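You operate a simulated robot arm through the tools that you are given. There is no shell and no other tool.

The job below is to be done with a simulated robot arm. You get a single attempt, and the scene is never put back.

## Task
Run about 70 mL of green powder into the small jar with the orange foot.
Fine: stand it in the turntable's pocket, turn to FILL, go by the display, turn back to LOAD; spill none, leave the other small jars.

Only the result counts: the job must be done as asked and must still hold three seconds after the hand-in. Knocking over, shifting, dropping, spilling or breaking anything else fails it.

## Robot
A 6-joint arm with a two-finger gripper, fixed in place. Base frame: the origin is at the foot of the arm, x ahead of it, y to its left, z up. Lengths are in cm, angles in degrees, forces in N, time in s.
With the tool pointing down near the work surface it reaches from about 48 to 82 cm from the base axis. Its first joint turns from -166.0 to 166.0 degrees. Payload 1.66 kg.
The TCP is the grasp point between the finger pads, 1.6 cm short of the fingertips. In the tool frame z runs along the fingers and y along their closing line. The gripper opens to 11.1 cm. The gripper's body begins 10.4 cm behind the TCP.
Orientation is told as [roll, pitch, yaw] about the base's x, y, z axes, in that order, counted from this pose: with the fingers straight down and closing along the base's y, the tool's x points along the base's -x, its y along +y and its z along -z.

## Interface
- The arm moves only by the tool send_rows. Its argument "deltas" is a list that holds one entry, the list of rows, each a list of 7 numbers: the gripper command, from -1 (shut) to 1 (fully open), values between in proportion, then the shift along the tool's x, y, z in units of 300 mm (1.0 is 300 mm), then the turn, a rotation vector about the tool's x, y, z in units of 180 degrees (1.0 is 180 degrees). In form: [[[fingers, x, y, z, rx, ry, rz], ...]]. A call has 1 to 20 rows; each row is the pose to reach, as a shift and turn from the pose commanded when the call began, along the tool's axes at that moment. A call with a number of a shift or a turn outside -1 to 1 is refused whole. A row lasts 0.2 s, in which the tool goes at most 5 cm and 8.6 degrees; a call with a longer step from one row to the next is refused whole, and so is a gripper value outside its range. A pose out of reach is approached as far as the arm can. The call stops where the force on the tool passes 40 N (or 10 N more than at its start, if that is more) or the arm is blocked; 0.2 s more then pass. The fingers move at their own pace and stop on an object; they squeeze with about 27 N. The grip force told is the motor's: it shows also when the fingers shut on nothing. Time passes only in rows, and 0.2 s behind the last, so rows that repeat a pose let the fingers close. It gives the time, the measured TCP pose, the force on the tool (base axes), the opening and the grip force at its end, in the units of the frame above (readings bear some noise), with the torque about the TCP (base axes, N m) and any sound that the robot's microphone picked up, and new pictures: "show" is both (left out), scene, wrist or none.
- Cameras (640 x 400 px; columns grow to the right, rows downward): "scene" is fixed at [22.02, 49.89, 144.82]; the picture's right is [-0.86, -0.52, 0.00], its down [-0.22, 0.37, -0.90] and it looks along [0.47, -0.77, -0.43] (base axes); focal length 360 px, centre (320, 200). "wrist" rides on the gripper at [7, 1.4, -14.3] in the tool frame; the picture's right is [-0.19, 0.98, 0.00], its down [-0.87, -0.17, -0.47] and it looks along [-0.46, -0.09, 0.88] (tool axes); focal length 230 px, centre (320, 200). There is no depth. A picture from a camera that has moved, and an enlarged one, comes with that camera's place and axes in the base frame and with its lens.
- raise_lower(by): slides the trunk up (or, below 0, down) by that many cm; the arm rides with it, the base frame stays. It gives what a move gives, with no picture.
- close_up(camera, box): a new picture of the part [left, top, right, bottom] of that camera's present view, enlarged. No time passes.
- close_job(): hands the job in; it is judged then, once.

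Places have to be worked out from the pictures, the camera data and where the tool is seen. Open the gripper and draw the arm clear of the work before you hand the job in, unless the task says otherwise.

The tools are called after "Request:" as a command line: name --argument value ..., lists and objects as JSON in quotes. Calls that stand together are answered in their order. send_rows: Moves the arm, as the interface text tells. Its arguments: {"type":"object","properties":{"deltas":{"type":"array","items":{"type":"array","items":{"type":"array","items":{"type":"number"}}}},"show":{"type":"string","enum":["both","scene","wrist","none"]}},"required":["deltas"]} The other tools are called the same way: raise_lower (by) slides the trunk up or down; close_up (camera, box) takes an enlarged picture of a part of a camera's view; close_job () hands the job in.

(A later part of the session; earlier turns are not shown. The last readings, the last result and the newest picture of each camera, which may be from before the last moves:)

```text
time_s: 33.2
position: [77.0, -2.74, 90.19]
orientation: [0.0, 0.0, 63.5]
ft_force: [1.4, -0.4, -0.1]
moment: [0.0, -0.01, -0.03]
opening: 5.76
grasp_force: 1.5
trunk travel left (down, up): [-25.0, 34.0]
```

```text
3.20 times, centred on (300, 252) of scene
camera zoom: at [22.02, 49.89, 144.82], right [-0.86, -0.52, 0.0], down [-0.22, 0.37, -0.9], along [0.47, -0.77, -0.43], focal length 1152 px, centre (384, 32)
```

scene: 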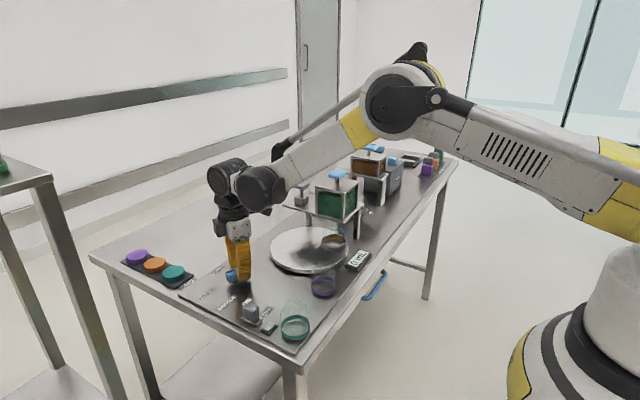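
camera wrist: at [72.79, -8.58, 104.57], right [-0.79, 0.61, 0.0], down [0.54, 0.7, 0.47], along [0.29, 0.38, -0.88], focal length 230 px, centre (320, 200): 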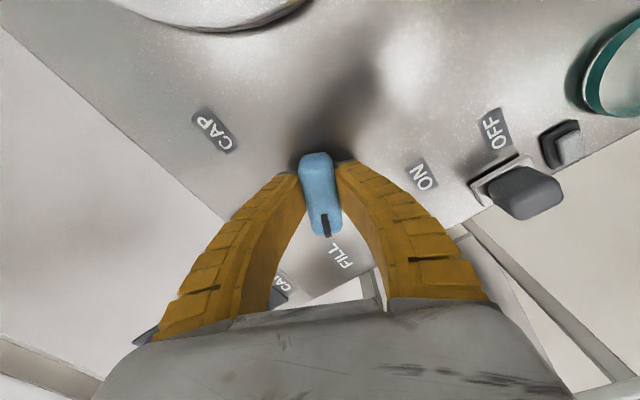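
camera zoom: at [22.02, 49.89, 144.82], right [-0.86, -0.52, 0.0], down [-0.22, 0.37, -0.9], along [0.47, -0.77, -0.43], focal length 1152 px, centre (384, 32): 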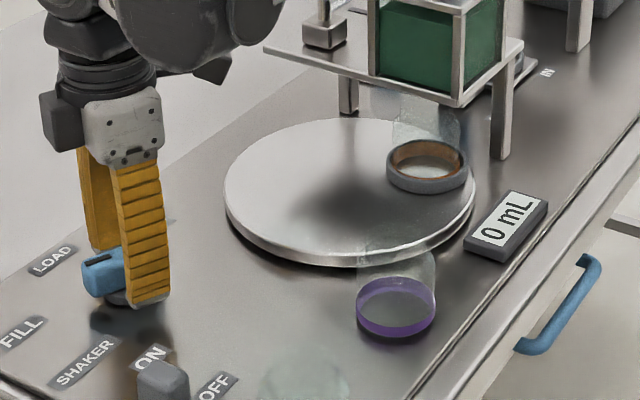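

The knob stays at FILL. I'll rise, unwind the yaw to 0 and go above the shaker switch to inspect it.

Request:
send_rows --deltas '[[[0, 0, 0, -0.1, 0, 0, 0], [0, 0, 0, -0.25, 0, 0, 0], [0, 0, 0, -0.4, 0, 0, 0], [0, 0, 0, -0.5, 0, 0, 0]]]' --show "none"

Request:
send_rows --deltas '[[[0, -0.005, 0.06, 0, 0, 0, 0.0441], [0, -0.01, 0.12, 0, 0, 0, 0.0882], [0, -0.016, 0.18, 0, 0, 0, 0.1323], [0, -0.022, 0.25, 0, 0, 0, 0.1764], [0, -0.028, 0.31, 0, 0, 0, 0.2205], [0, -0.034, 0.38, 0, 0, 0, 0.2646], [0, -0.04, 0.45, 0, 0, 0, 0.3087], [0, -0.045, 0.507, 0, 0, 0, 0.3528]]]'

Request:
close_up --camera "wrist" --box '[220, 60, 420, 240]'

Request:
close_up --camera "scene" --box '[220, 280, 300, 340]'

```text
time_s: 34.2
position: [76.92, -2.73, 105.21]
orientation: [0.0, 0.0, 63.6]
ft_force: [0.6, -0.5, 0.4]
moment: [-0.01, 0.04, 0.01]
opening: 5.74
grasp_force: 1.7
trunk travel left (down, up): [-25.0, 34.0]
```

```text
time_s: 36.0
position: [64.02, 5.37, 105.22]
orientation: [0.0, 0.0, -0.2]
ft_force: [-0.2, 1.2, -0.4]
moment: [0.0, -0.02, 0.0]
opening: 5.77
grasp_force: 1.0
trunk travel left (down, up): [-25.0, 34.0]
camera wrist: at [57.09, 6.47, 119.53], right [0.19, 0.98, 0.0], down [0.87, -0.17, 0.47], along [0.46, -0.09, -0.88], focal length 230 px, centre (320, 200)
```

scene: 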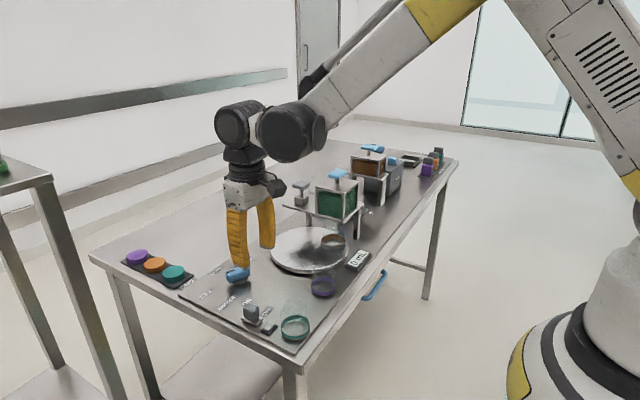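
wrist: 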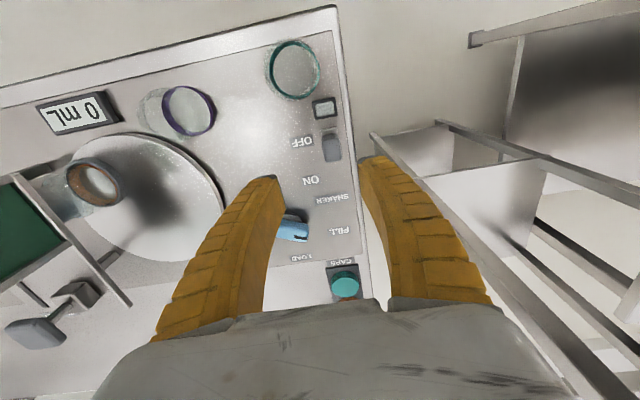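

```text
2.22 times, centred on (320, 150) of wrist
camera zoom: at [57.09, 6.47, 119.53], right [0.19, 0.98, 0.0], down [0.87, -0.17, 0.47], along [0.46, -0.09, -0.88], focal length 511 px, centre (320, 311)
```

zoom: 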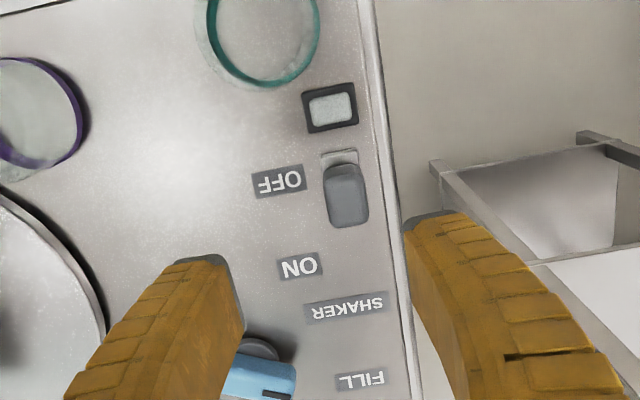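

```text
6.67 times, centred on (260, 310) of scene
camera zoom: at [22.02, 49.89, 144.82], right [-0.86, -0.52, 0.0], down [-0.22, 0.37, -0.9], along [0.47, -0.77, -0.43], focal length 2400 px, centre (720, -533)
```

zoom: 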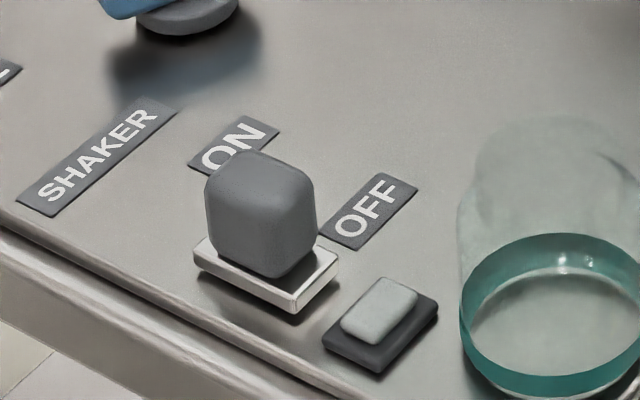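

The shaker control is a slider (grey knob ~2.5×3 cm at about (65.4,6.6), top near z≈90.5) that must slide in +x toward ON. I'll come down over it to z≈95 and verify.

Request:
send_rows --deltas '[[[0, -0.044, 0.041, 0.1, 0, 0, 0], [0, -0.044, 0.041, 0.22, 0, 0, 0], [0, -0.044, 0.041, 0.34, 0, 0, 0]]]'

Request:
close_up --camera "wrist" --box '[240, 60, 400, 220]'

Request:
close_up --camera "scene" --box '[220, 270, 300, 330]'

```text
time_s: 36.8
position: [65.43, 6.42, 94.91]
orientation: [0.0, 0.0, 0.0]
ft_force: [-0.8, -1.0, 0.3]
moment: [0.02, -0.03, 0.0]
opening: 5.75
grasp_force: 1.1
trunk travel left (down, up): [-25.0, 34.0]
camera wrist: at [58.51, 7.64, 109.22], right [0.19, 0.98, 0.0], down [0.87, -0.17, 0.47], along [0.46, -0.09, -0.88], focal length 230 px, centre (320, 200)
```

scene: 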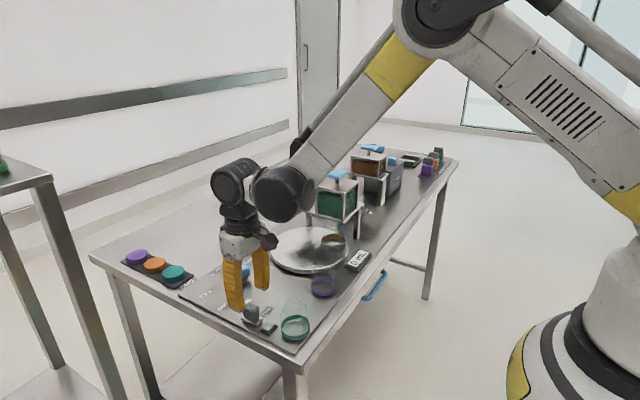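
wrist: 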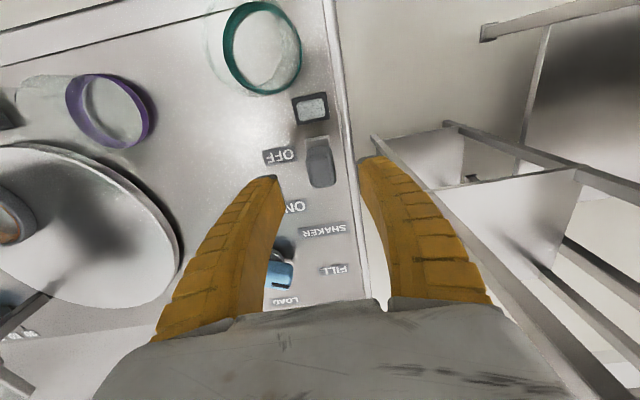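

```text
2.50 times, centred on (320, 140) of wrist
camera zoom: at [58.51, 7.64, 109.22], right [0.19, 0.98, 0.0], down [0.87, -0.17, 0.47], along [0.46, -0.09, -0.88], focal length 575 px, centre (320, 350)
```

zoom: 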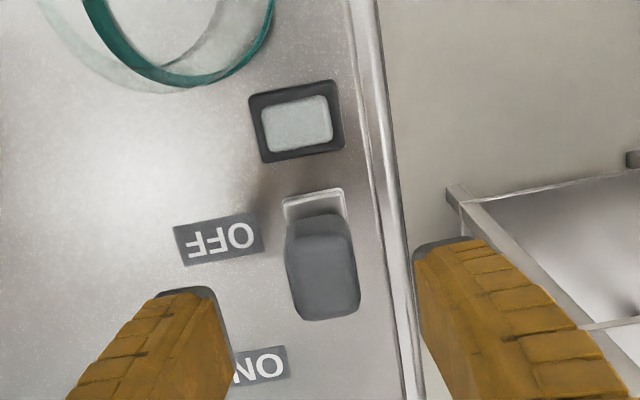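

```text
6.67 times, centred on (260, 300) of scene
camera zoom: at [22.02, 49.89, 144.82], right [-0.86, -0.52, 0.0], down [-0.22, 0.37, -0.9], along [0.47, -0.77, -0.43], focal length 2400 px, centre (720, -467)
```

zoom: 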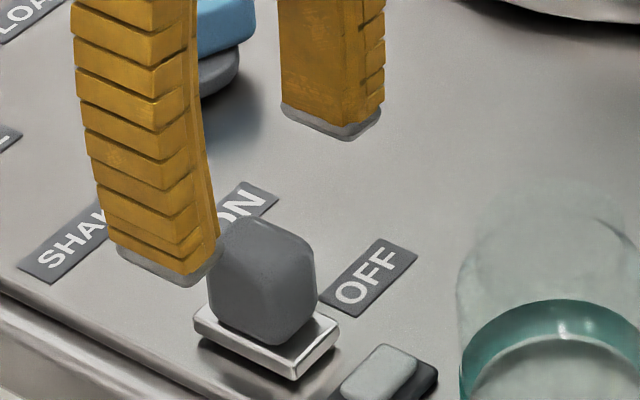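

Fingers straddle the knob; the knob seems ~0.3 cm nearer in x. I'll shift and descend to z≈89.6, then close lightly.

Request:
send_rows --deltas '[[[0, 0.01, 0.002, 0.1, 0, 0, 0], [0, 0.01, 0.002, 0.177, 0, 0, 0]]]' --show "none"

Request:
close_up --camera "scene" --box '[220, 270, 300, 330]'

Request:
close_up --camera "wrist" --box '[240, 60, 400, 220]'

```text
time_s: 37.4
position: [65.09, 6.45, 89.64]
orientation: [0.0, -0.1, -0.1]
ft_force: [-0.1, 0.3, 0.9]
moment: [0.01, 0.0, 0.0]
opening: 5.76
grasp_force: 1.7
trunk travel left (down, up): [-25.0, 34.0]
```

```text
6.67 times, centred on (260, 300) of scene
camera zoom: at [22.02, 49.89, 144.82], right [-0.86, -0.52, 0.0], down [-0.22, 0.37, -0.9], along [0.47, -0.77, -0.43], focal length 2400 px, centre (720, -467)
```

zoom: 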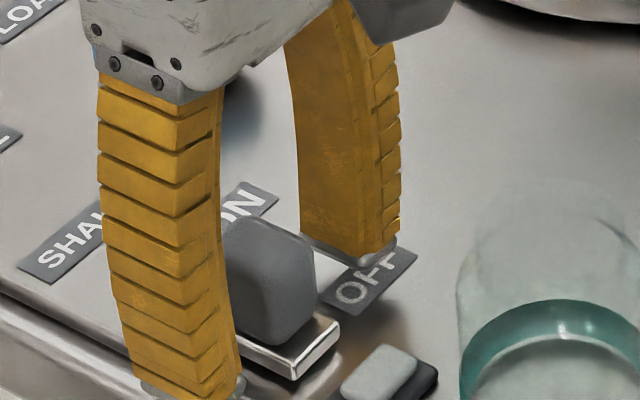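

```text
2.50 times, centred on (320, 140) of wrist
camera zoom: at [58.19, 7.71, 103.97], right [0.19, 0.98, 0.0], down [0.87, -0.17, 0.47], along [0.46, -0.09, -0.88], focal length 575 px, centre (320, 350)
```

zoom: 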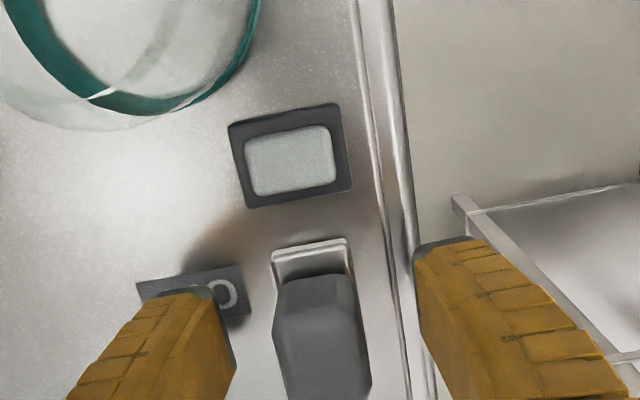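

Good; closing on the knob stepwise.

Request:
send_rows --deltas '[[[-0.3, 0, 0, 0, 0, 0, 0], [-0.5, 0, 0, 0, 0, 0, 0], [-0.6, 0, 0, 0, 0, 0, 0], [-0.75, 0, 0, 0, 0, 0, 0], [-0.75, 0, 0, 0, 0, 0, 0]]]' --show "scene"

Request:
close_up --camera "scene" --box '[220, 230, 380, 330]'

```text
time_s: 38.6
position: [65.05, 6.57, 89.75]
orientation: [0.1, -0.1, -0.1]
ft_force: [3.3, 1.1, 10.3]
moment: [0.02, 0.18, -0.06]
opening: 2.02
grasp_force: 33.9
trunk travel left (down, up): [-25.0, 34.0]
```

scene: 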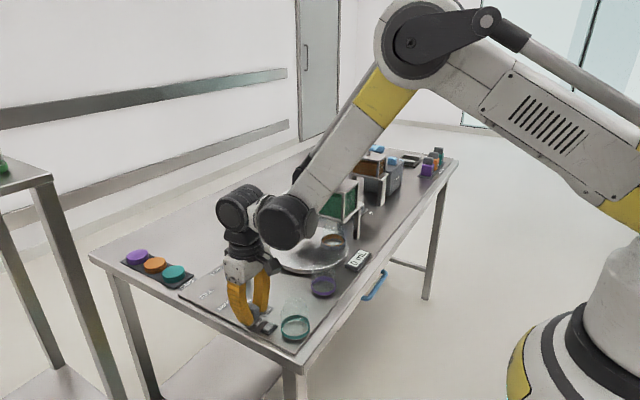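

```text
4.00 times, centred on (300, 280) of scene
camera zoom: at [22.02, 49.89, 144.82], right [-0.86, -0.52, 0.0], down [-0.22, 0.37, -0.9], along [0.47, -0.77, -0.43], focal length 1440 px, centre (400, -120)
```

zoom: 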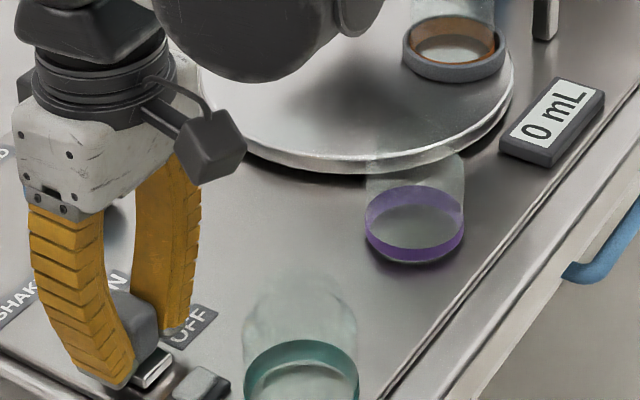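

The grip on the shaker is good and display/jar are both visible. Before switching on, I'll check once more how the jar sits under the hopper's outlet.

Request:
close_up --camera "scene" --box '[305, 190, 365, 250]'

Request:
close_up --camera "wrist" --box '[0, 100, 240, 320]'

```text
6.67 times, centred on (335, 220) of scene
camera zoom: at [22.02, 49.89, 144.82], right [-0.86, -0.52, 0.0], down [-0.22, 0.37, -0.9], along [0.47, -0.77, -0.43], focal length 2400 px, centre (220, 67)
```

zoom: 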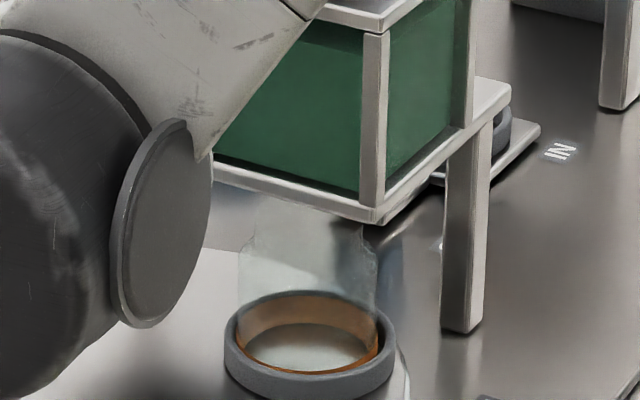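

```text
1.82 times, centred on (120, 210) of wrist
camera zoom: at [58.12, 7.71, 104.07], right [0.19, 0.98, 0.0], down [0.87, -0.17, 0.47], along [0.46, -0.09, -0.88], focal length 418 px, centre (684, 182)
```

zoom: 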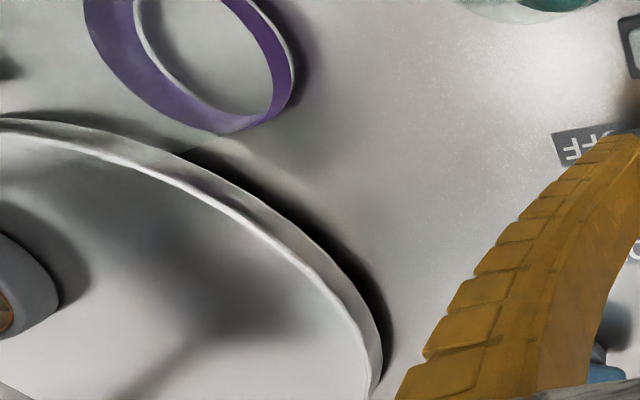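

I can't confirm the outlet alignment from here, and a spill would be final, so I'll release the slider (still OFF), rise, and take a low side view under the hopper.

Request:
send_rows --deltas '[[[-0.5, 0, 0, 0, 0, 0, 0], [-0.2, 0, 0, 0, 0, 0, 0], [0, 0, 0, 0, 0, 0, 0], [0, 0, 0, -0.1, 0, 0, 0], [0, 0, 0, -0.25, 0, 0, 0], [0, 0, 0, -0.4, 0, 0, 0], [0, 0, 0, -0.55, 0, 0, 0]]]' --show "none"

Request:
send_rows --deltas '[[[0, 0.01, -0.04, 0, 0, 0, 0.0455], [0, 0.02, -0.08, 0, 0, 0, 0.0909], [0, 0.03, -0.12, 0, 0, 0, 0.1364], [0, 0.04, -0.16, 0, 0, 0, 0.1818], [0, 0.05, -0.2, 0, 0, 0, 0.2273], [0, 0.06, -0.24, 0, 0, 0, 0.2727], [0, 0.07, -0.28, 0, 0, 0, 0.3182], [0, 0.08, -0.32, 0, 0, 0, 0.3636], [0, 0.09, -0.36, 0, 0, 0, 0.4091], [0, 0.1, -0.4, 0, 0, 0, 0.4545], [0, 0.11, -0.4, 0, 0, 0, 0.5]]]' --show "wrist"

```text
time_s: 40.2
position: [65.05, 6.37, 106.27]
orientation: [0.0, 0.0, 0.0]
ft_force: [-0.2, -1.0, -0.9]
moment: [-0.01, -0.03, -0.01]
opening: 5.75
grasp_force: 1.2
trunk travel left (down, up): [-25.0, 34.0]
```

```text
time_s: 42.6
position: [61.72, -5.44, 106.2]
orientation: [0.1, 0.0, -90.1]
ft_force: [-0.3, -0.2, -0.2]
moment: [0.02, 0.01, 0.02]
opening: 5.76
grasp_force: 1.7
trunk travel left (down, up): [-25.0, 34.0]
camera wrist: at [63.19, 1.34, 120.49], right [0.98, -0.19, 0.0], down [-0.17, -0.87, 0.47], along [-0.09, -0.46, -0.88], focal length 230 px, centre (320, 200)
```

wrist: 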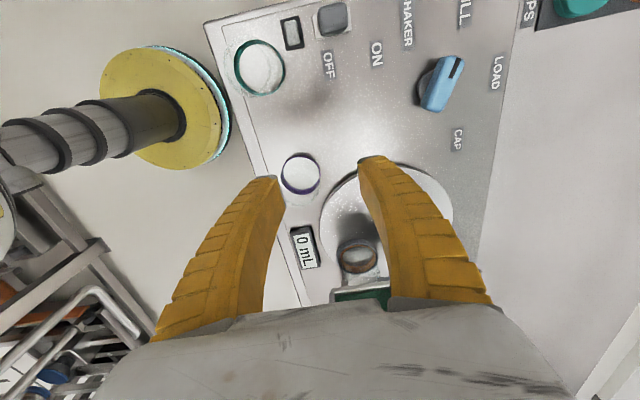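

Request:
close_up --camera "wrist" --box '[360, 0, 540, 160]'

```text
2.50 times, centred on (450, 80) of wrist
camera zoom: at [63.19, 1.34, 120.49], right [0.98, -0.19, 0.0], down [-0.17, -0.87, 0.47], along [-0.09, -0.46, -0.88], focal length 575 px, centre (-5, 500)
```

zoom: 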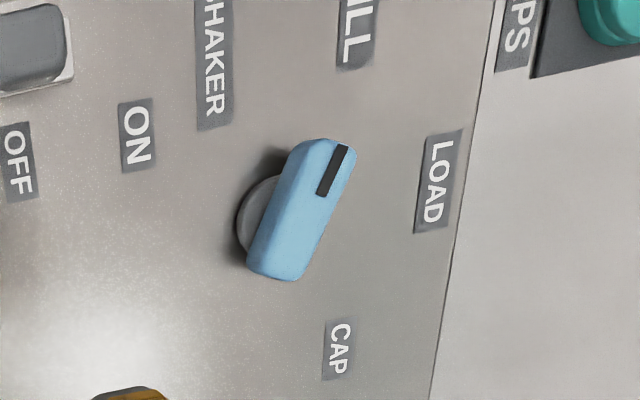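

The knob bar measures ~64° from LOAD. Now I tilt the tool toward -y and lower a bit to look beneath the hopper platform from the side.

Request:
send_rows --deltas '[[[0, -0.04, 0, 0.04, 0, -0.0463, 0], [0, -0.08, 0, 0.08, 0, -0.0926, 0], [0, -0.12, 0, 0.13, 0, -0.1389, 0], [0, -0.16, 0, 0.18, 0, -0.1852, 0], [0, -0.2, 0, 0.23, 0, -0.2315, 0], [0, -0.233, 0, 0.27, 0, -0.2778, 0]]]'

Request:
close_up --camera "wrist" --box '[220, 80, 420, 260]'

```text
time_s: 44.0
position: [61.84, -12.51, 98.05]
orientation: [0.0, -50.1, -90.0]
ft_force: [0.0, 0.4, -0.4]
moment: [-0.03, -0.04, 0.01]
opening: 5.78
grasp_force: 1.3
trunk travel left (down, up): [-25.0, 34.0]
camera wrist: at [63.29, 2.81, 101.91], right [0.98, -0.12, 0.15], down [-0.17, -0.19, 0.97], along [-0.09, -0.97, -0.21], focal length 230 px, centre (320, 200)
```

scene: 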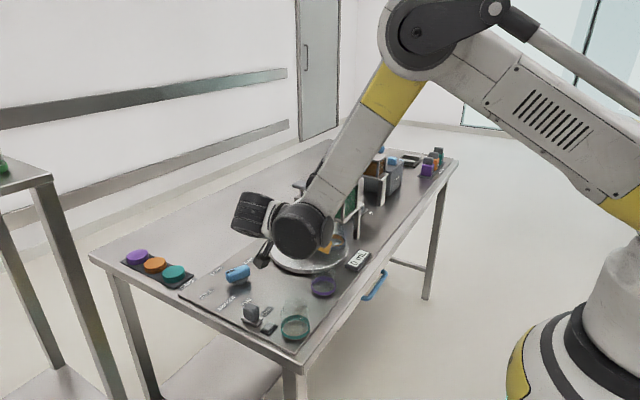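
wrist: 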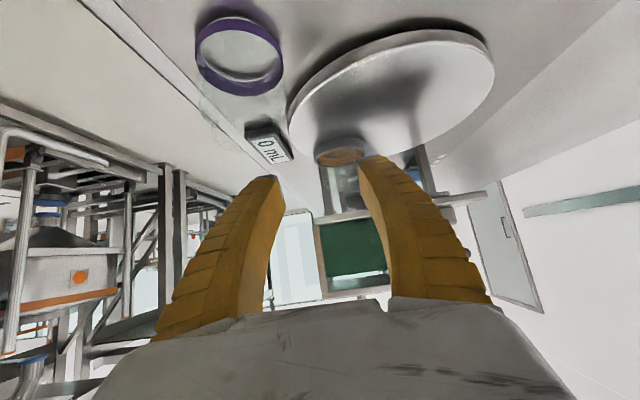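

```text
2.22 times, centred on (320, 170) of wrist
camera zoom: at [63.29, 2.81, 101.91], right [0.98, -0.12, 0.15], down [-0.17, -0.19, 0.97], along [-0.09, -0.97, -0.21], focal length 511 px, centre (320, 267)
```

zoom: 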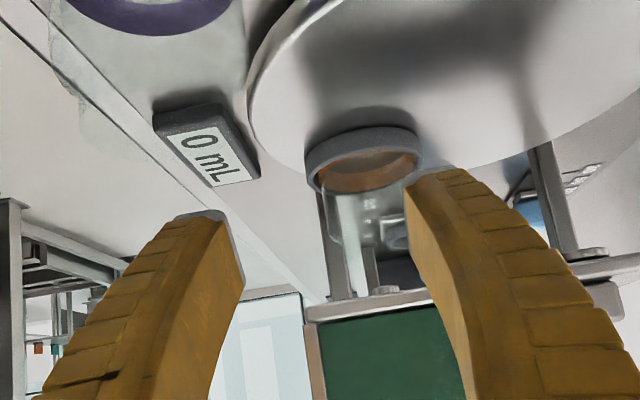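

Useful: display and jar are visible together. I'll open the fingers wide to clear the line of sight and zoom on the jar under the hopper.

Request:
send_rows --deltas '[[[0.5, 0, 0, 0, 0, 0, 0], [1, 0, 0, 0, 0, 0, 0]]]' --show "wrist"

Request:
close_up --camera "wrist" --box '[290, 120, 400, 220]'

Request:
close_up --camera "wrist" --box '[280, 100, 460, 310]'

```text
time_s: 44.6
position: [61.91, -12.45, 98.18]
orientation: [0.0, -50.0, -90.0]
ft_force: [-1.0, 0.6, 0.3]
moment: [0.0, 0.0, -0.04]
opening: 11.08
grasp_force: 0.1
trunk travel left (down, up): [-25.0, 34.0]
camera wrist: at [63.25, 2.8, 101.98], right [0.98, -0.12, 0.15], down [-0.17, -0.19, 0.97], along [-0.09, -0.97, -0.21], focal length 230 px, centre (320, 200)
```

wrist: 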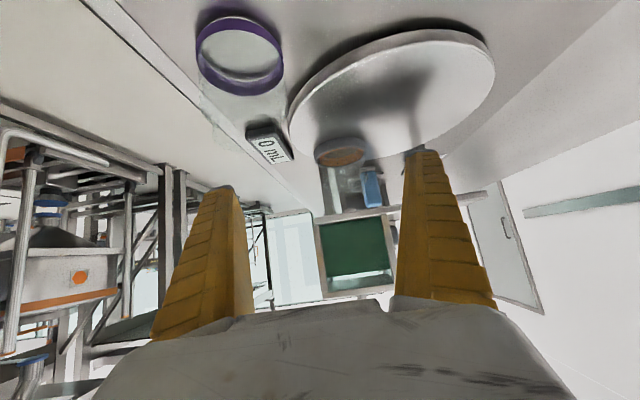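

```text
4.00 times, centred on (345, 170) of wrist
camera zoom: at [63.25, 2.8, 101.98], right [0.98, -0.12, 0.15], down [-0.17, -0.19, 0.97], along [-0.09, -0.97, -0.21], focal length 920 px, centre (220, 320)
```

zoom: 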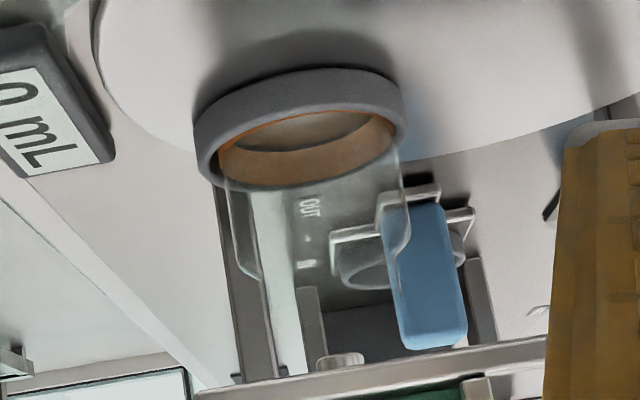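

```text
1.90 times, centred on (370, 205) of wrist
camera zoom: at [63.25, 2.8, 101.98], right [0.98, -0.12, 0.15], down [-0.17, -0.19, 0.97], along [-0.09, -0.97, -0.21], focal length 438 px, centre (225, 190)
```

zoom: 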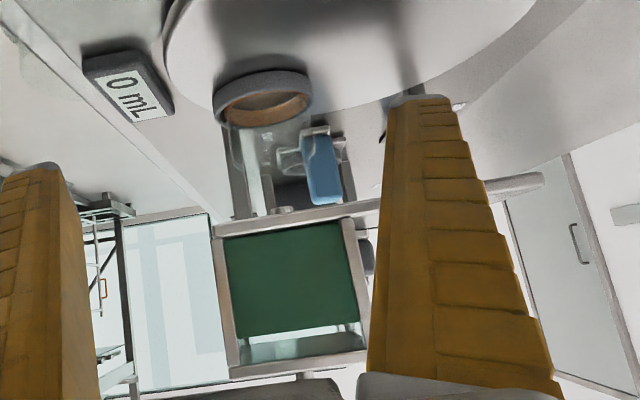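

The low view shows a small spout under the platform; its ray gives (64.2, ~-28, 97) and the pocket ring gives (64.2, ~-28.1), so the jar is right beneath the outlet. I'll back out the same way and return to the shaker.

Request:
send_rows --deltas '[[[0.6, -0.013, 0, -0.062, 0, 0.0463, 0], [0.3, -0.027, 0, -0.124, 0, 0.0926, 0], [0, -0.04, 0, -0.186, 0, 0.1389, 0], [0, -0.053, 0, -0.248, 0, 0.1852, 0], [0, -0.067, 0, -0.31, 0, 0.2315, 0], [0, -0.08, 0, -0.372, 0, 0.2778, 0]]]' --show "none"

Request:
send_rows --deltas '[[[0, 0.04, 0.01, 0, 0, 0, -0.0455], [0, 0.08, 0.02, 0, 0, 0, -0.0909], [0, 0.12, 0.03, 0, 0, 0, -0.1364], [0, 0.16, 0.04, 0, 0, 0, -0.1818], [0, 0.2, 0.05, 0, 0, 0, -0.2273], [0, 0.24, 0.06, 0, 0, 0, -0.2727], [0, 0.28, 0.07, 0, 0, 0, -0.3182], [0, 0.32, 0.08, 0, 0, 0, -0.3636], [0, 0.36, 0.09, 0, 0, 0, -0.4091], [0, 0.4, 0.1, 0, 0, 0, -0.4545], [0, 0.4, 0.11, 0, 0, 0, -0.5]]]' --show "wrist"

```text
time_s: 46.0
position: [61.87, -5.59, 107.3]
orientation: [0.0, 0.1, -90.0]
ft_force: [0.4, -0.3, 0.7]
moment: [0.01, -0.02, 0.0]
opening: 5.76
grasp_force: 1.3
trunk travel left (down, up): [-25.0, 34.0]
```

```text
time_s: 48.4
position: [65.11, 6.6, 107.11]
orientation: [0.0, 0.0, 0.2]
ft_force: [0.7, 0.9, 1.2]
moment: [0.04, 0.03, 0.02]
opening: 5.76
grasp_force: 1.5
trunk travel left (down, up): [-25.0, 34.0]
camera wrist: at [58.2, 7.71, 121.44], right [0.19, 0.98, 0.0], down [0.87, -0.16, 0.47], along [0.46, -0.09, -0.88], focal length 230 px, centre (320, 200)
```

wrist: 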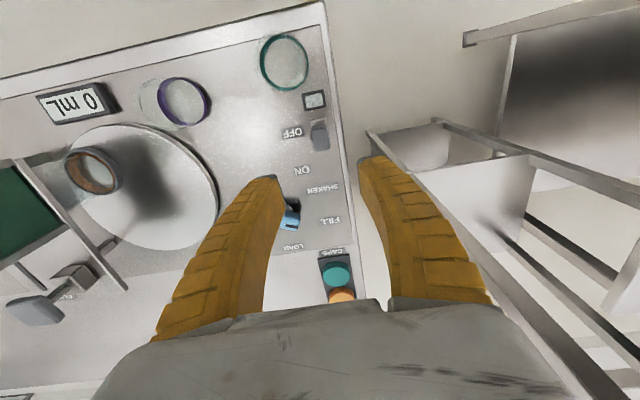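

I'm back over the switch at (65.1,6.6). Descend to z≈89.65 and close on the knob again.

Request:
send_rows --deltas '[[[0, 0, 0, 0.15, 0, 0, 0], [0, 0, 0, 0.3, 0, 0, 0], [0, 0, 0, 0.45, 0, 0, 0], [0, 0, 0, 0.53, 0, 0, 0], [0, 0, 0, 0.58, 0, 0, 0], [-0.3, 0, 0, 0.58, 0, 0, 0], [-0.5, 0, 0, 0.58, 0, 0, 0], [-0.6, 0, 0, 0.58, 0, 0, 0], [-0.75, 0, 0, 0.58, 0, 0, 0], [-0.75, 0, 0, 0.58, 0, 0, 0]]]' --show "scene"

Request:
close_up --camera "scene" --box '[220, 230, 380, 330]'

```text
time_s: 50.6
position: [65.2, 6.54, 89.77]
orientation: [0.0, -0.1, 0.0]
ft_force: [2.0, 1.1, 11.5]
moment: [0.01, 0.18, -0.01]
opening: 2.03
grasp_force: 33.7
trunk travel left (down, up): [-25.0, 34.0]
```

scene: 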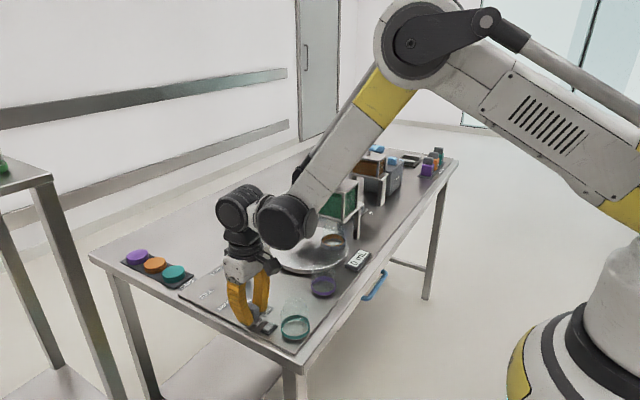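

```text
4.00 times, centred on (300, 280) of scene
camera zoom: at [22.02, 49.89, 144.82], right [-0.86, -0.52, 0.0], down [-0.22, 0.37, -0.9], along [0.47, -0.77, -0.43], focal length 1440 px, centre (400, -120)
```

zoom: 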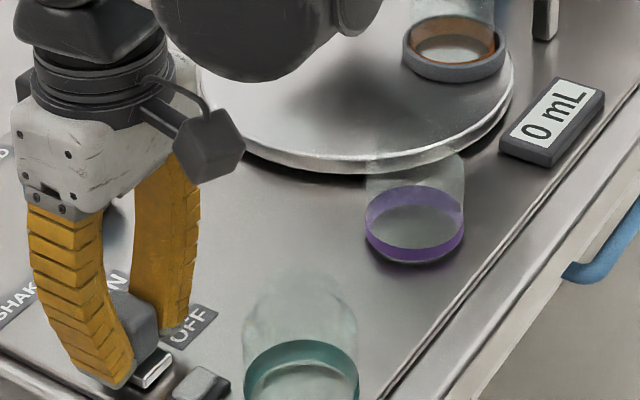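

Gripped. I'll slide in +x by 1 cm first, watching force, display and sound.

Request:
send_rows --deltas '[[[-0.75, -0.033, 0, 0, 0, 0, 0]]]' --show "none"

Request:
close_up --camera "scene" --box '[220, 230, 380, 330]'

```text
time_s: 51.0
position: [65.96, 6.42, 89.78]
orientation: [0.0, 0.0, 0.0]
ft_force: [0.0, 1.9, 8.9]
moment: [0.02, 0.17, -0.05]
opening: 2.02
grasp_force: 33.5
trunk travel left (down, up): [-25.0, 34.0]
```

```text
4.00 times, centred on (300, 280) of scene
camera zoom: at [22.02, 49.89, 144.82], right [-0.86, -0.52, 0.0], down [-0.22, 0.37, -0.9], along [0.47, -0.77, -0.43], focal length 1440 px, centre (400, -120)
```

zoom: 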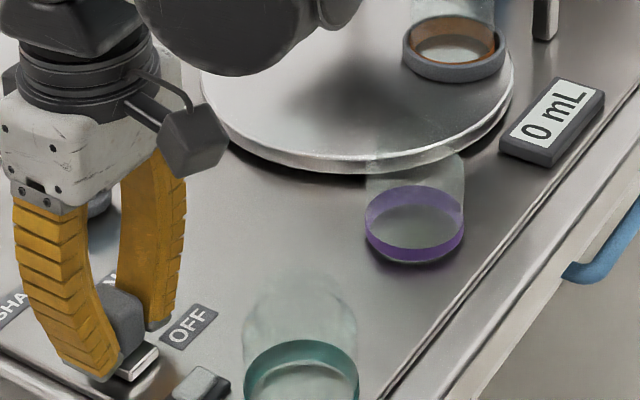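

The slider follows with low force, display 0. Another 1.5 cm.

Request:
send_rows --deltas '[[[-0.75, -0.05, 0, 0, 0, 0, 0]]]' --show "none"

Request:
close_up --camera "scene" --box '[220, 230, 380, 330]'

```text
time_s: 51.4
position: [67.57, 6.42, 89.72]
orientation: [0.0, 0.0, 0.0]
ft_force: [0.2, 3.3, 11.3]
moment: [0.05, 0.32, -0.02]
opening: 2.06
grasp_force: 34.2
trunk travel left (down, up): [-25.0, 34.0]
```

```text
4.00 times, centred on (300, 280) of scene
camera zoom: at [22.02, 49.89, 144.82], right [-0.86, -0.52, 0.0], down [-0.22, 0.37, -0.9], along [0.47, -0.77, -0.43], focal length 1440 px, centre (400, -120)
```

zoom: 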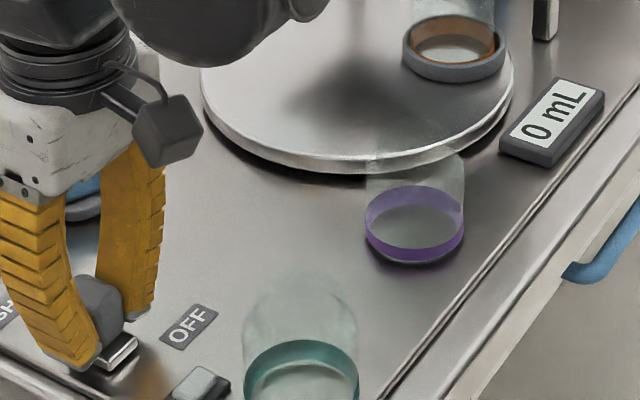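

Still 0 mL at x≈67.6 (no lamp visible change). I continue 1 cm more at a time.

Request:
send_rows --deltas '[[[-0.75, -0.035, 0, 0, 0, 0, 0]]]' --show "none"

Request:
close_up --camera "scene" --box '[220, 230, 380, 330]'

```text
time_s: 51.8
position: [68.57, 6.53, 89.69]
orientation: [0.0, 0.0, -0.1]
ft_force: [0.6, 3.3, 11.0]
moment: [0.02, 0.31, -0.01]
opening: 2.09
grasp_force: 34.0
trunk travel left (down, up): [-25.0, 34.0]
```

```text
4.00 times, centred on (300, 280) of scene
camera zoom: at [22.02, 49.89, 144.82], right [-0.86, -0.52, 0.0], down [-0.22, 0.37, -0.9], along [0.47, -0.77, -0.43], focal length 1440 px, centre (400, -120)
```

zoom: 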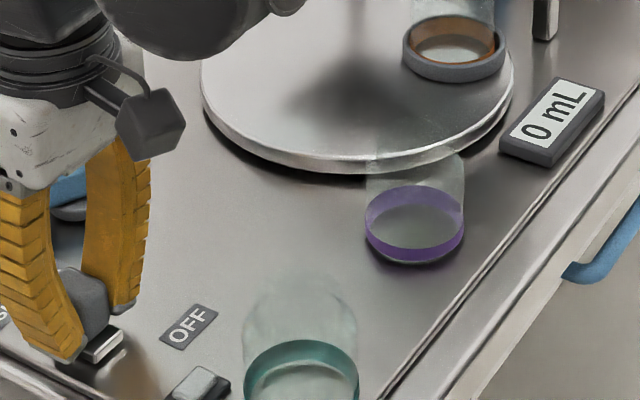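

Request:
send_rows --deltas '[[[-0.75, -0.035, 0, 0, 0, 0, 0]]]' --show "none"

Request:
close_up --camera "scene" --box '[220, 230, 380, 330]'

```text
time_s: 52.2
position: [69.6, 6.5, 89.6]
orientation: [0.0, 0.0, 0.0]
ft_force: [-0.4, 3.2, 9.0]
moment: [0.03, 0.6, 0.03]
opening: 2.01
grasp_force: 34.3
trunk travel left (down, up): [-25.0, 34.0]
```

```text
4.00 times, centred on (300, 280) of scene
camera zoom: at [22.02, 49.89, 144.82], right [-0.86, -0.52, 0.0], down [-0.22, 0.37, -0.9], along [0.47, -0.77, -0.43], focal length 1440 px, centre (400, -120)
```

zoom: 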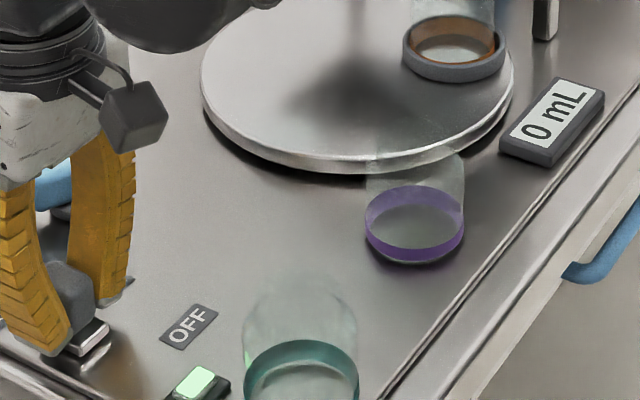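

The indicator lamp turned green – the shaker is ON. I hold in place in 0.4 s steps and watch the display.

Request:
send_rows --deltas '[[[-0.75, 0, 0, 0, 0, 0, 0]]]' --show "none"

Request:
close_up --camera "scene" --box '[260, 190, 400, 290]'

```text
time_s: 52.6
position: [69.68, 6.43, 89.73]
orientation: [0.0, 0.0, 0.0]
ft_force: [-1.1, 2.9, 9.5]
moment: [0.02, 0.25, 0.02]
opening: 2.01
grasp_force: 34.5
trunk travel left (down, up): [-25.0, 34.0]
```

```text
4.00 times, centred on (330, 240) of scene
camera zoom: at [22.02, 49.89, 144.82], right [-0.86, -0.52, 0.0], down [-0.22, 0.37, -0.9], along [0.47, -0.77, -0.43], focal length 1440 px, centre (280, 40)
```

zoom: 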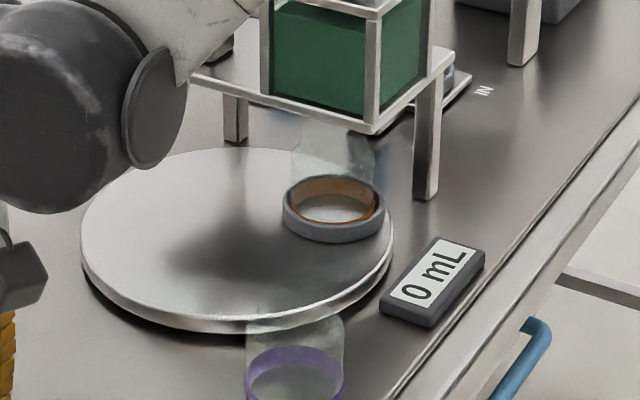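

Request:
send_rows --deltas '[[[-0.75, 0, 0, 0, 0, 0, 0], [-0.75, 0, 0, 0, 0, 0, 0], [-0.75, 0, 0, 0, 0, 0, 0]]]' --show "none"

Request:
close_up --camera "scene" --box '[300, 190, 400, 290]'

```text
time_s: 53.4
position: [69.71, 6.55, 89.67]
orientation: [0.0, -0.2, 0.0]
ft_force: [-0.3, 1.4, 11.2]
moment: [0.05, 0.01, -0.03]
opening: 1.99
grasp_force: 34.4
trunk travel left (down, up): [-25.0, 34.0]
```

```text
4.00 times, centred on (350, 240) of scene
camera zoom: at [22.02, 49.89, 144.82], right [-0.86, -0.52, 0.0], down [-0.22, 0.37, -0.9], along [0.47, -0.77, -0.43], focal length 1440 px, centre (200, 40)
```

zoom: 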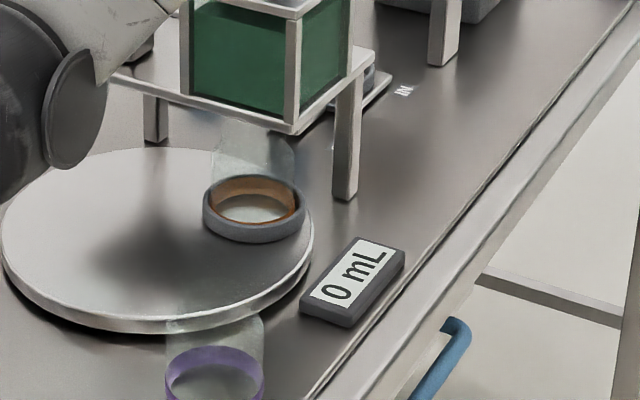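

Request:
send_rows --deltas '[[[-0.75, -0.02, 0, 0, 0, 0, 0], [-0.75, -0.02, 0, 0, 0, 0, 0], [-0.75, -0.02, 0, 0, 0, 0, 0]]]' --show "scene"

Request:
close_up --camera "scene" --box '[300, 190, 400, 290]'

```text
time_s: 54.2
position: [70.11, 6.46, 89.73]
orientation: [0.0, 0.0, 0.0]
ft_force: [-22.7, 1.1, 0.9]
moment: [0.02, 0.25, -0.02]
opening: 1.72
grasp_force: 34.5
trunk travel left (down, up): [-25.0, 34.0]
```

scene: 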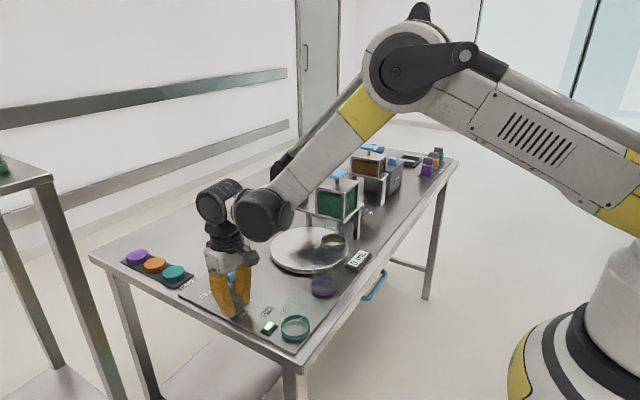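

```text
4.00 times, centred on (350, 240) of scene
camera zoom: at [22.02, 49.89, 144.82], right [-0.86, -0.52, 0.0], down [-0.22, 0.37, -0.9], along [0.47, -0.77, -0.43], focal length 1440 px, centre (200, 40)
```

zoom: 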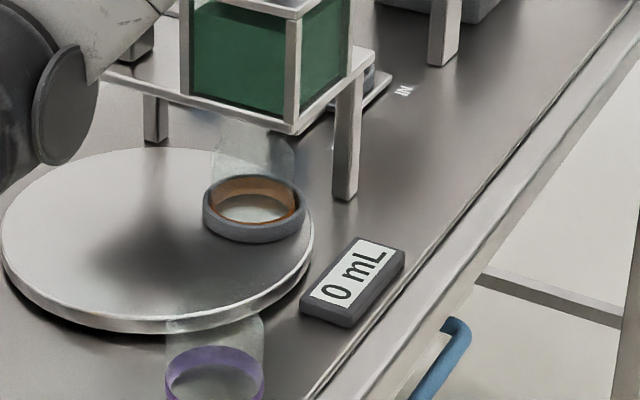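

The slider is at its ON stop (x≈70) yet nothing flows. I'll switch the shaker back OFF before investigating the selector/gate further.

Request:
send_rows --deltas '[[[-0.75, 0.06, 0, 0, 0, 0, 0], [-0.75, 0.12, 0, 0, 0, 0, 0], [-0.75, 0.177, 0, 0, 0, 0, 0]]]' --show "scene"

Request:
close_up --camera "scene" --box '[220, 230, 380, 330]'

```text
time_s: 55.0
position: [65.21, 6.49, 89.62]
orientation: [0.1, 0.0, 0.0]
ft_force: [21.0, 1.6, 7.7]
moment: [0.02, -0.2, -0.05]
opening: 1.9
grasp_force: 33.6
trunk travel left (down, up): [-25.0, 34.0]
```

scene: 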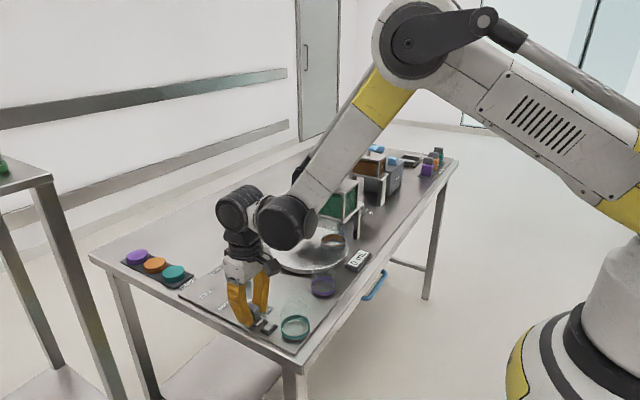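

```text
4.00 times, centred on (300, 280) of scene
camera zoom: at [22.02, 49.89, 144.82], right [-0.86, -0.52, 0.0], down [-0.22, 0.37, -0.9], along [0.47, -0.77, -0.43], focal length 1440 px, centre (400, -120)
```

zoom: 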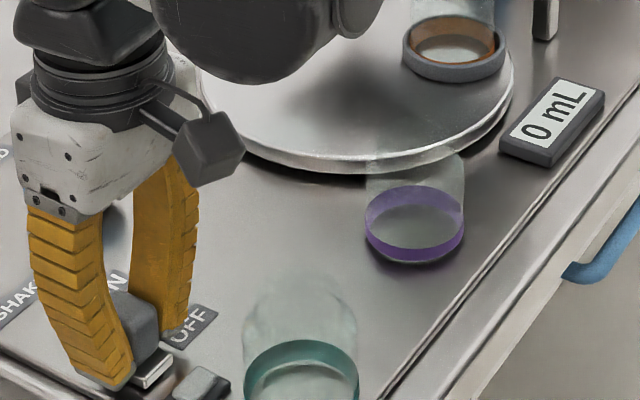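

Shaker OFF, lamp off, 0 mL. I'll release it, rise, and take a low view from the -x side along +x beneath the hopper to judge the jar/spout offset and the gate.

Request:
send_rows --deltas '[[[-0.75, -0.006, 0, 0, 0, 0, 0], [-0.4, -0.006, 0, 0, 0, 0, 0], [0, -0.006, 0, 0, 0, 0, 0], [0, -0.006, 0, -0.1, 0, 0, 0], [0, 0, 0, -0.25, 0, 0, 0], [0, 0, 0, -0.4, 0, 0, 0], [0, 0, 0, -0.55, 0, 0, 0], [0, 0, 0, -0.7, 0, 0, 0]]]' --show "none"

Request:
send_rows --deltas '[[[0, 0.07, -0.13, 0, 0, 0, 0], [0, 0.14, -0.26, 0, 0, 0, 0], [0, 0.21, -0.39, 0, 0, 0, 0], [0, 0.28, -0.52, 0, 0, 0, 0], [0, 0.35, -0.65, 0, 0, 0, 0], [0, 0.42, -0.78, 0, 0, 0, 0], [0, 0.49, -0.91, 0, 0, 0, 0], [0, 0.5, -1.0, 0, 0, 0, 0]]]' --show "none"

Request:
send_rows --deltas '[[[0.3, 0, -0.05, 0, 0, -0.0463, 0], [0.6, 0, -0.1, 0.05, 0, -0.0926, 0], [1, 0, -0.13, 0.1, 0, -0.1389, 0], [1, 0, -0.16, 0.15, 0, -0.1852, 0], [1, 0, -0.19, 0.2, 0, -0.2315, 0], [1, 0, -0.19, 0.25, 0, -0.2778, 0]]]'

```text
time_s: 56.8
position: [64.92, 6.41, 110.75]
orientation: [0.1, 0.0, 0.0]
ft_force: [0.3, 0.8, 0.2]
moment: [0.01, -0.01, -0.01]
opening: 5.75
grasp_force: 1.8
trunk travel left (down, up): [-25.0, 34.0]
```

```text
time_s: 58.6
position: [50.13, -23.44, 110.76]
orientation: [0.0, 0.0, 0.2]
ft_force: [-0.3, 0.2, -0.4]
moment: [0.03, -0.06, 0.0]
opening: 5.77
grasp_force: 1.1
trunk travel left (down, up): [-25.0, 34.0]
```

```text
time_s: 60.0
position: [50.9, -30.02, 104.53]
orientation: [0.0, -50.0, 0.2]
ft_force: [0.2, -0.5, 0.0]
moment: [-0.01, -0.01, -0.02]
opening: 11.08
grasp_force: 0.1
out of reach, approached as far as the arm can: row 6
trunk travel left (down, up): [-25.0, 34.0]
camera wrist: at [35.47, -28.77, 108.48], right [0.12, 0.98, 0.15], down [0.19, -0.17, 0.97], along [0.97, -0.09, -0.21], focal length 230 px, centre (320, 200)
```

scene: 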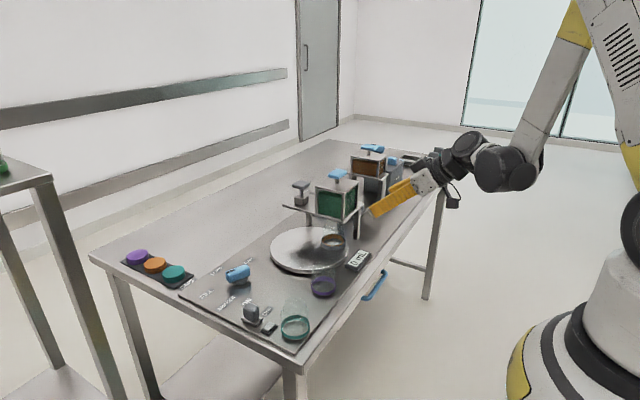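
wrist: 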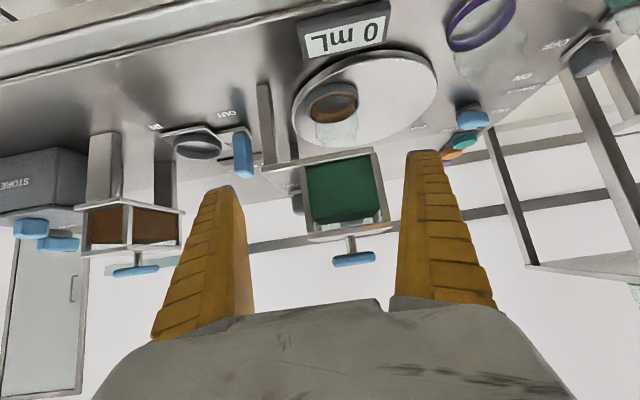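

Request:
close_up --camera "wrist" --box '[280, 60, 400, 170]'

Request:
close_up --camera "wrist" --box '[240, 130, 420, 290]'

Request:
close_up --camera "wrist" --box '[400, 20, 560, 150]'

```text
3.64 times, centred on (340, 115) of wrist
camera zoom: at [35.47, -28.77, 108.48], right [0.12, 0.98, 0.15], down [0.19, -0.17, 0.97], along [0.97, -0.09, -0.21], focal length 837 px, centre (247, 509)
```

zoom: 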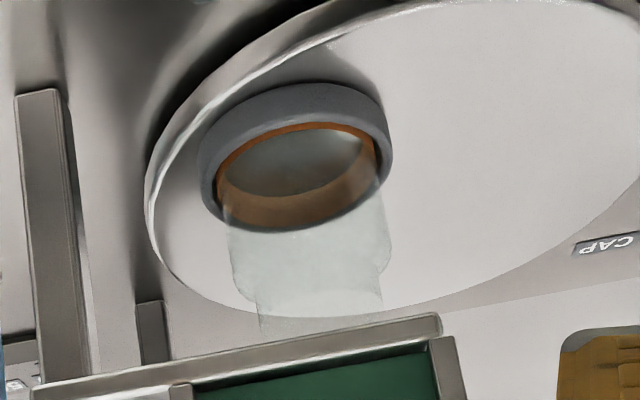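

```text
2.50 times, centred on (330, 210) of wrist
camera zoom: at [35.47, -28.77, 108.48], right [0.12, 0.98, 0.15], down [0.19, -0.17, 0.97], along [0.97, -0.09, -0.21], focal length 575 px, centre (295, 175)
```

zoom: 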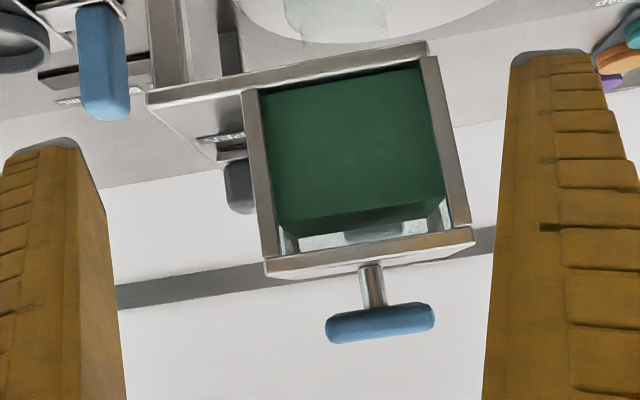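

```text
3.08 times, centred on (480, 85) of wrist
camera zoom: at [35.47, -28.77, 108.48], right [0.12, 0.98, 0.15], down [0.19, -0.17, 0.97], along [0.97, -0.09, -0.21], focal length 708 px, centre (-172, 554)
```

zoom: 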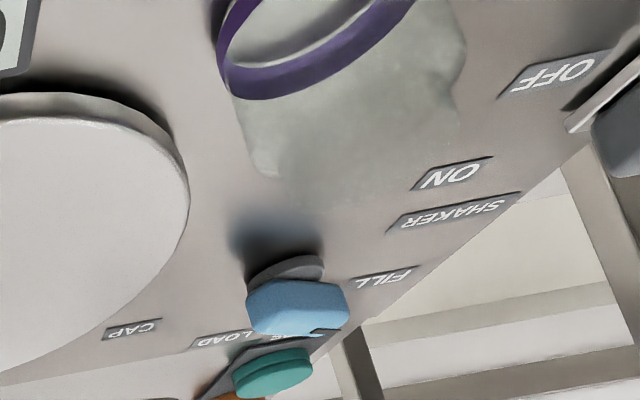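

The jar's centre is at y≈-27.6 and the hopper's axis at y≈-28.5 – the jar seems about 0.8 cm short. To see the spout itself, I'll lower the trunk 11 cm so the camera looks just under the platform.

Request:
raise_lower --by -6

Request:
send_rows --deltas '[[[1, 0, 0, 0, 0, 0, 0]]]' --show "both"

```text
time_s: 61.0
position: [50.9, -29.95, 98.54]
orientation: [0.1, -49.9, 0.1]
ft_force: [-0.3, -0.7, -0.2]
moment: [-0.01, -0.01, 0.03]
opening: 11.08
grasp_force: 0.1
trunk travel left (down, up): [-19.0, 40.0]
```

```text
time_s: 61.4
position: [50.82, -29.9, 98.62]
orientation: [0.1, -49.9, 0.1]
ft_force: [-0.7, -0.4, 0.2]
moment: [0.01, -0.03, 0.02]
opening: 11.11
grasp_force: 0.1
trunk travel left (down, up): [-19.0, 40.0]
camera wrist: at [35.49, -28.75, 102.52], right [0.12, 0.98, 0.15], down [0.2, -0.17, 0.97], along [0.97, -0.09, -0.21], focal length 230 px, centre (320, 200)
```

scene: 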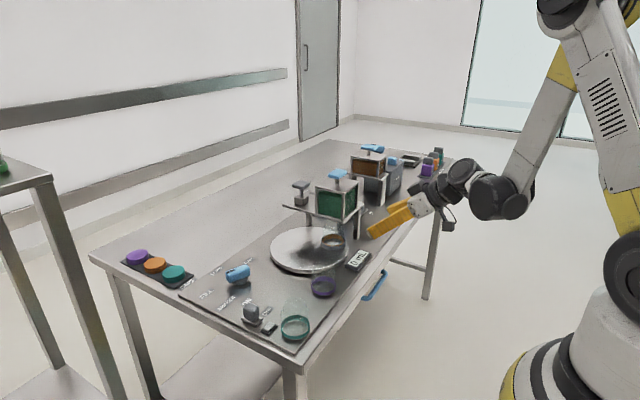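
wrist: 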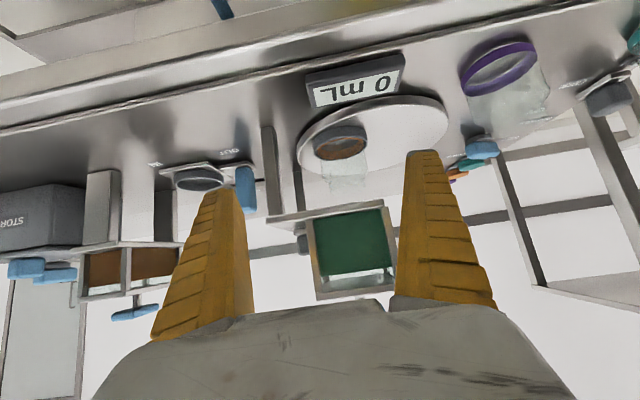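

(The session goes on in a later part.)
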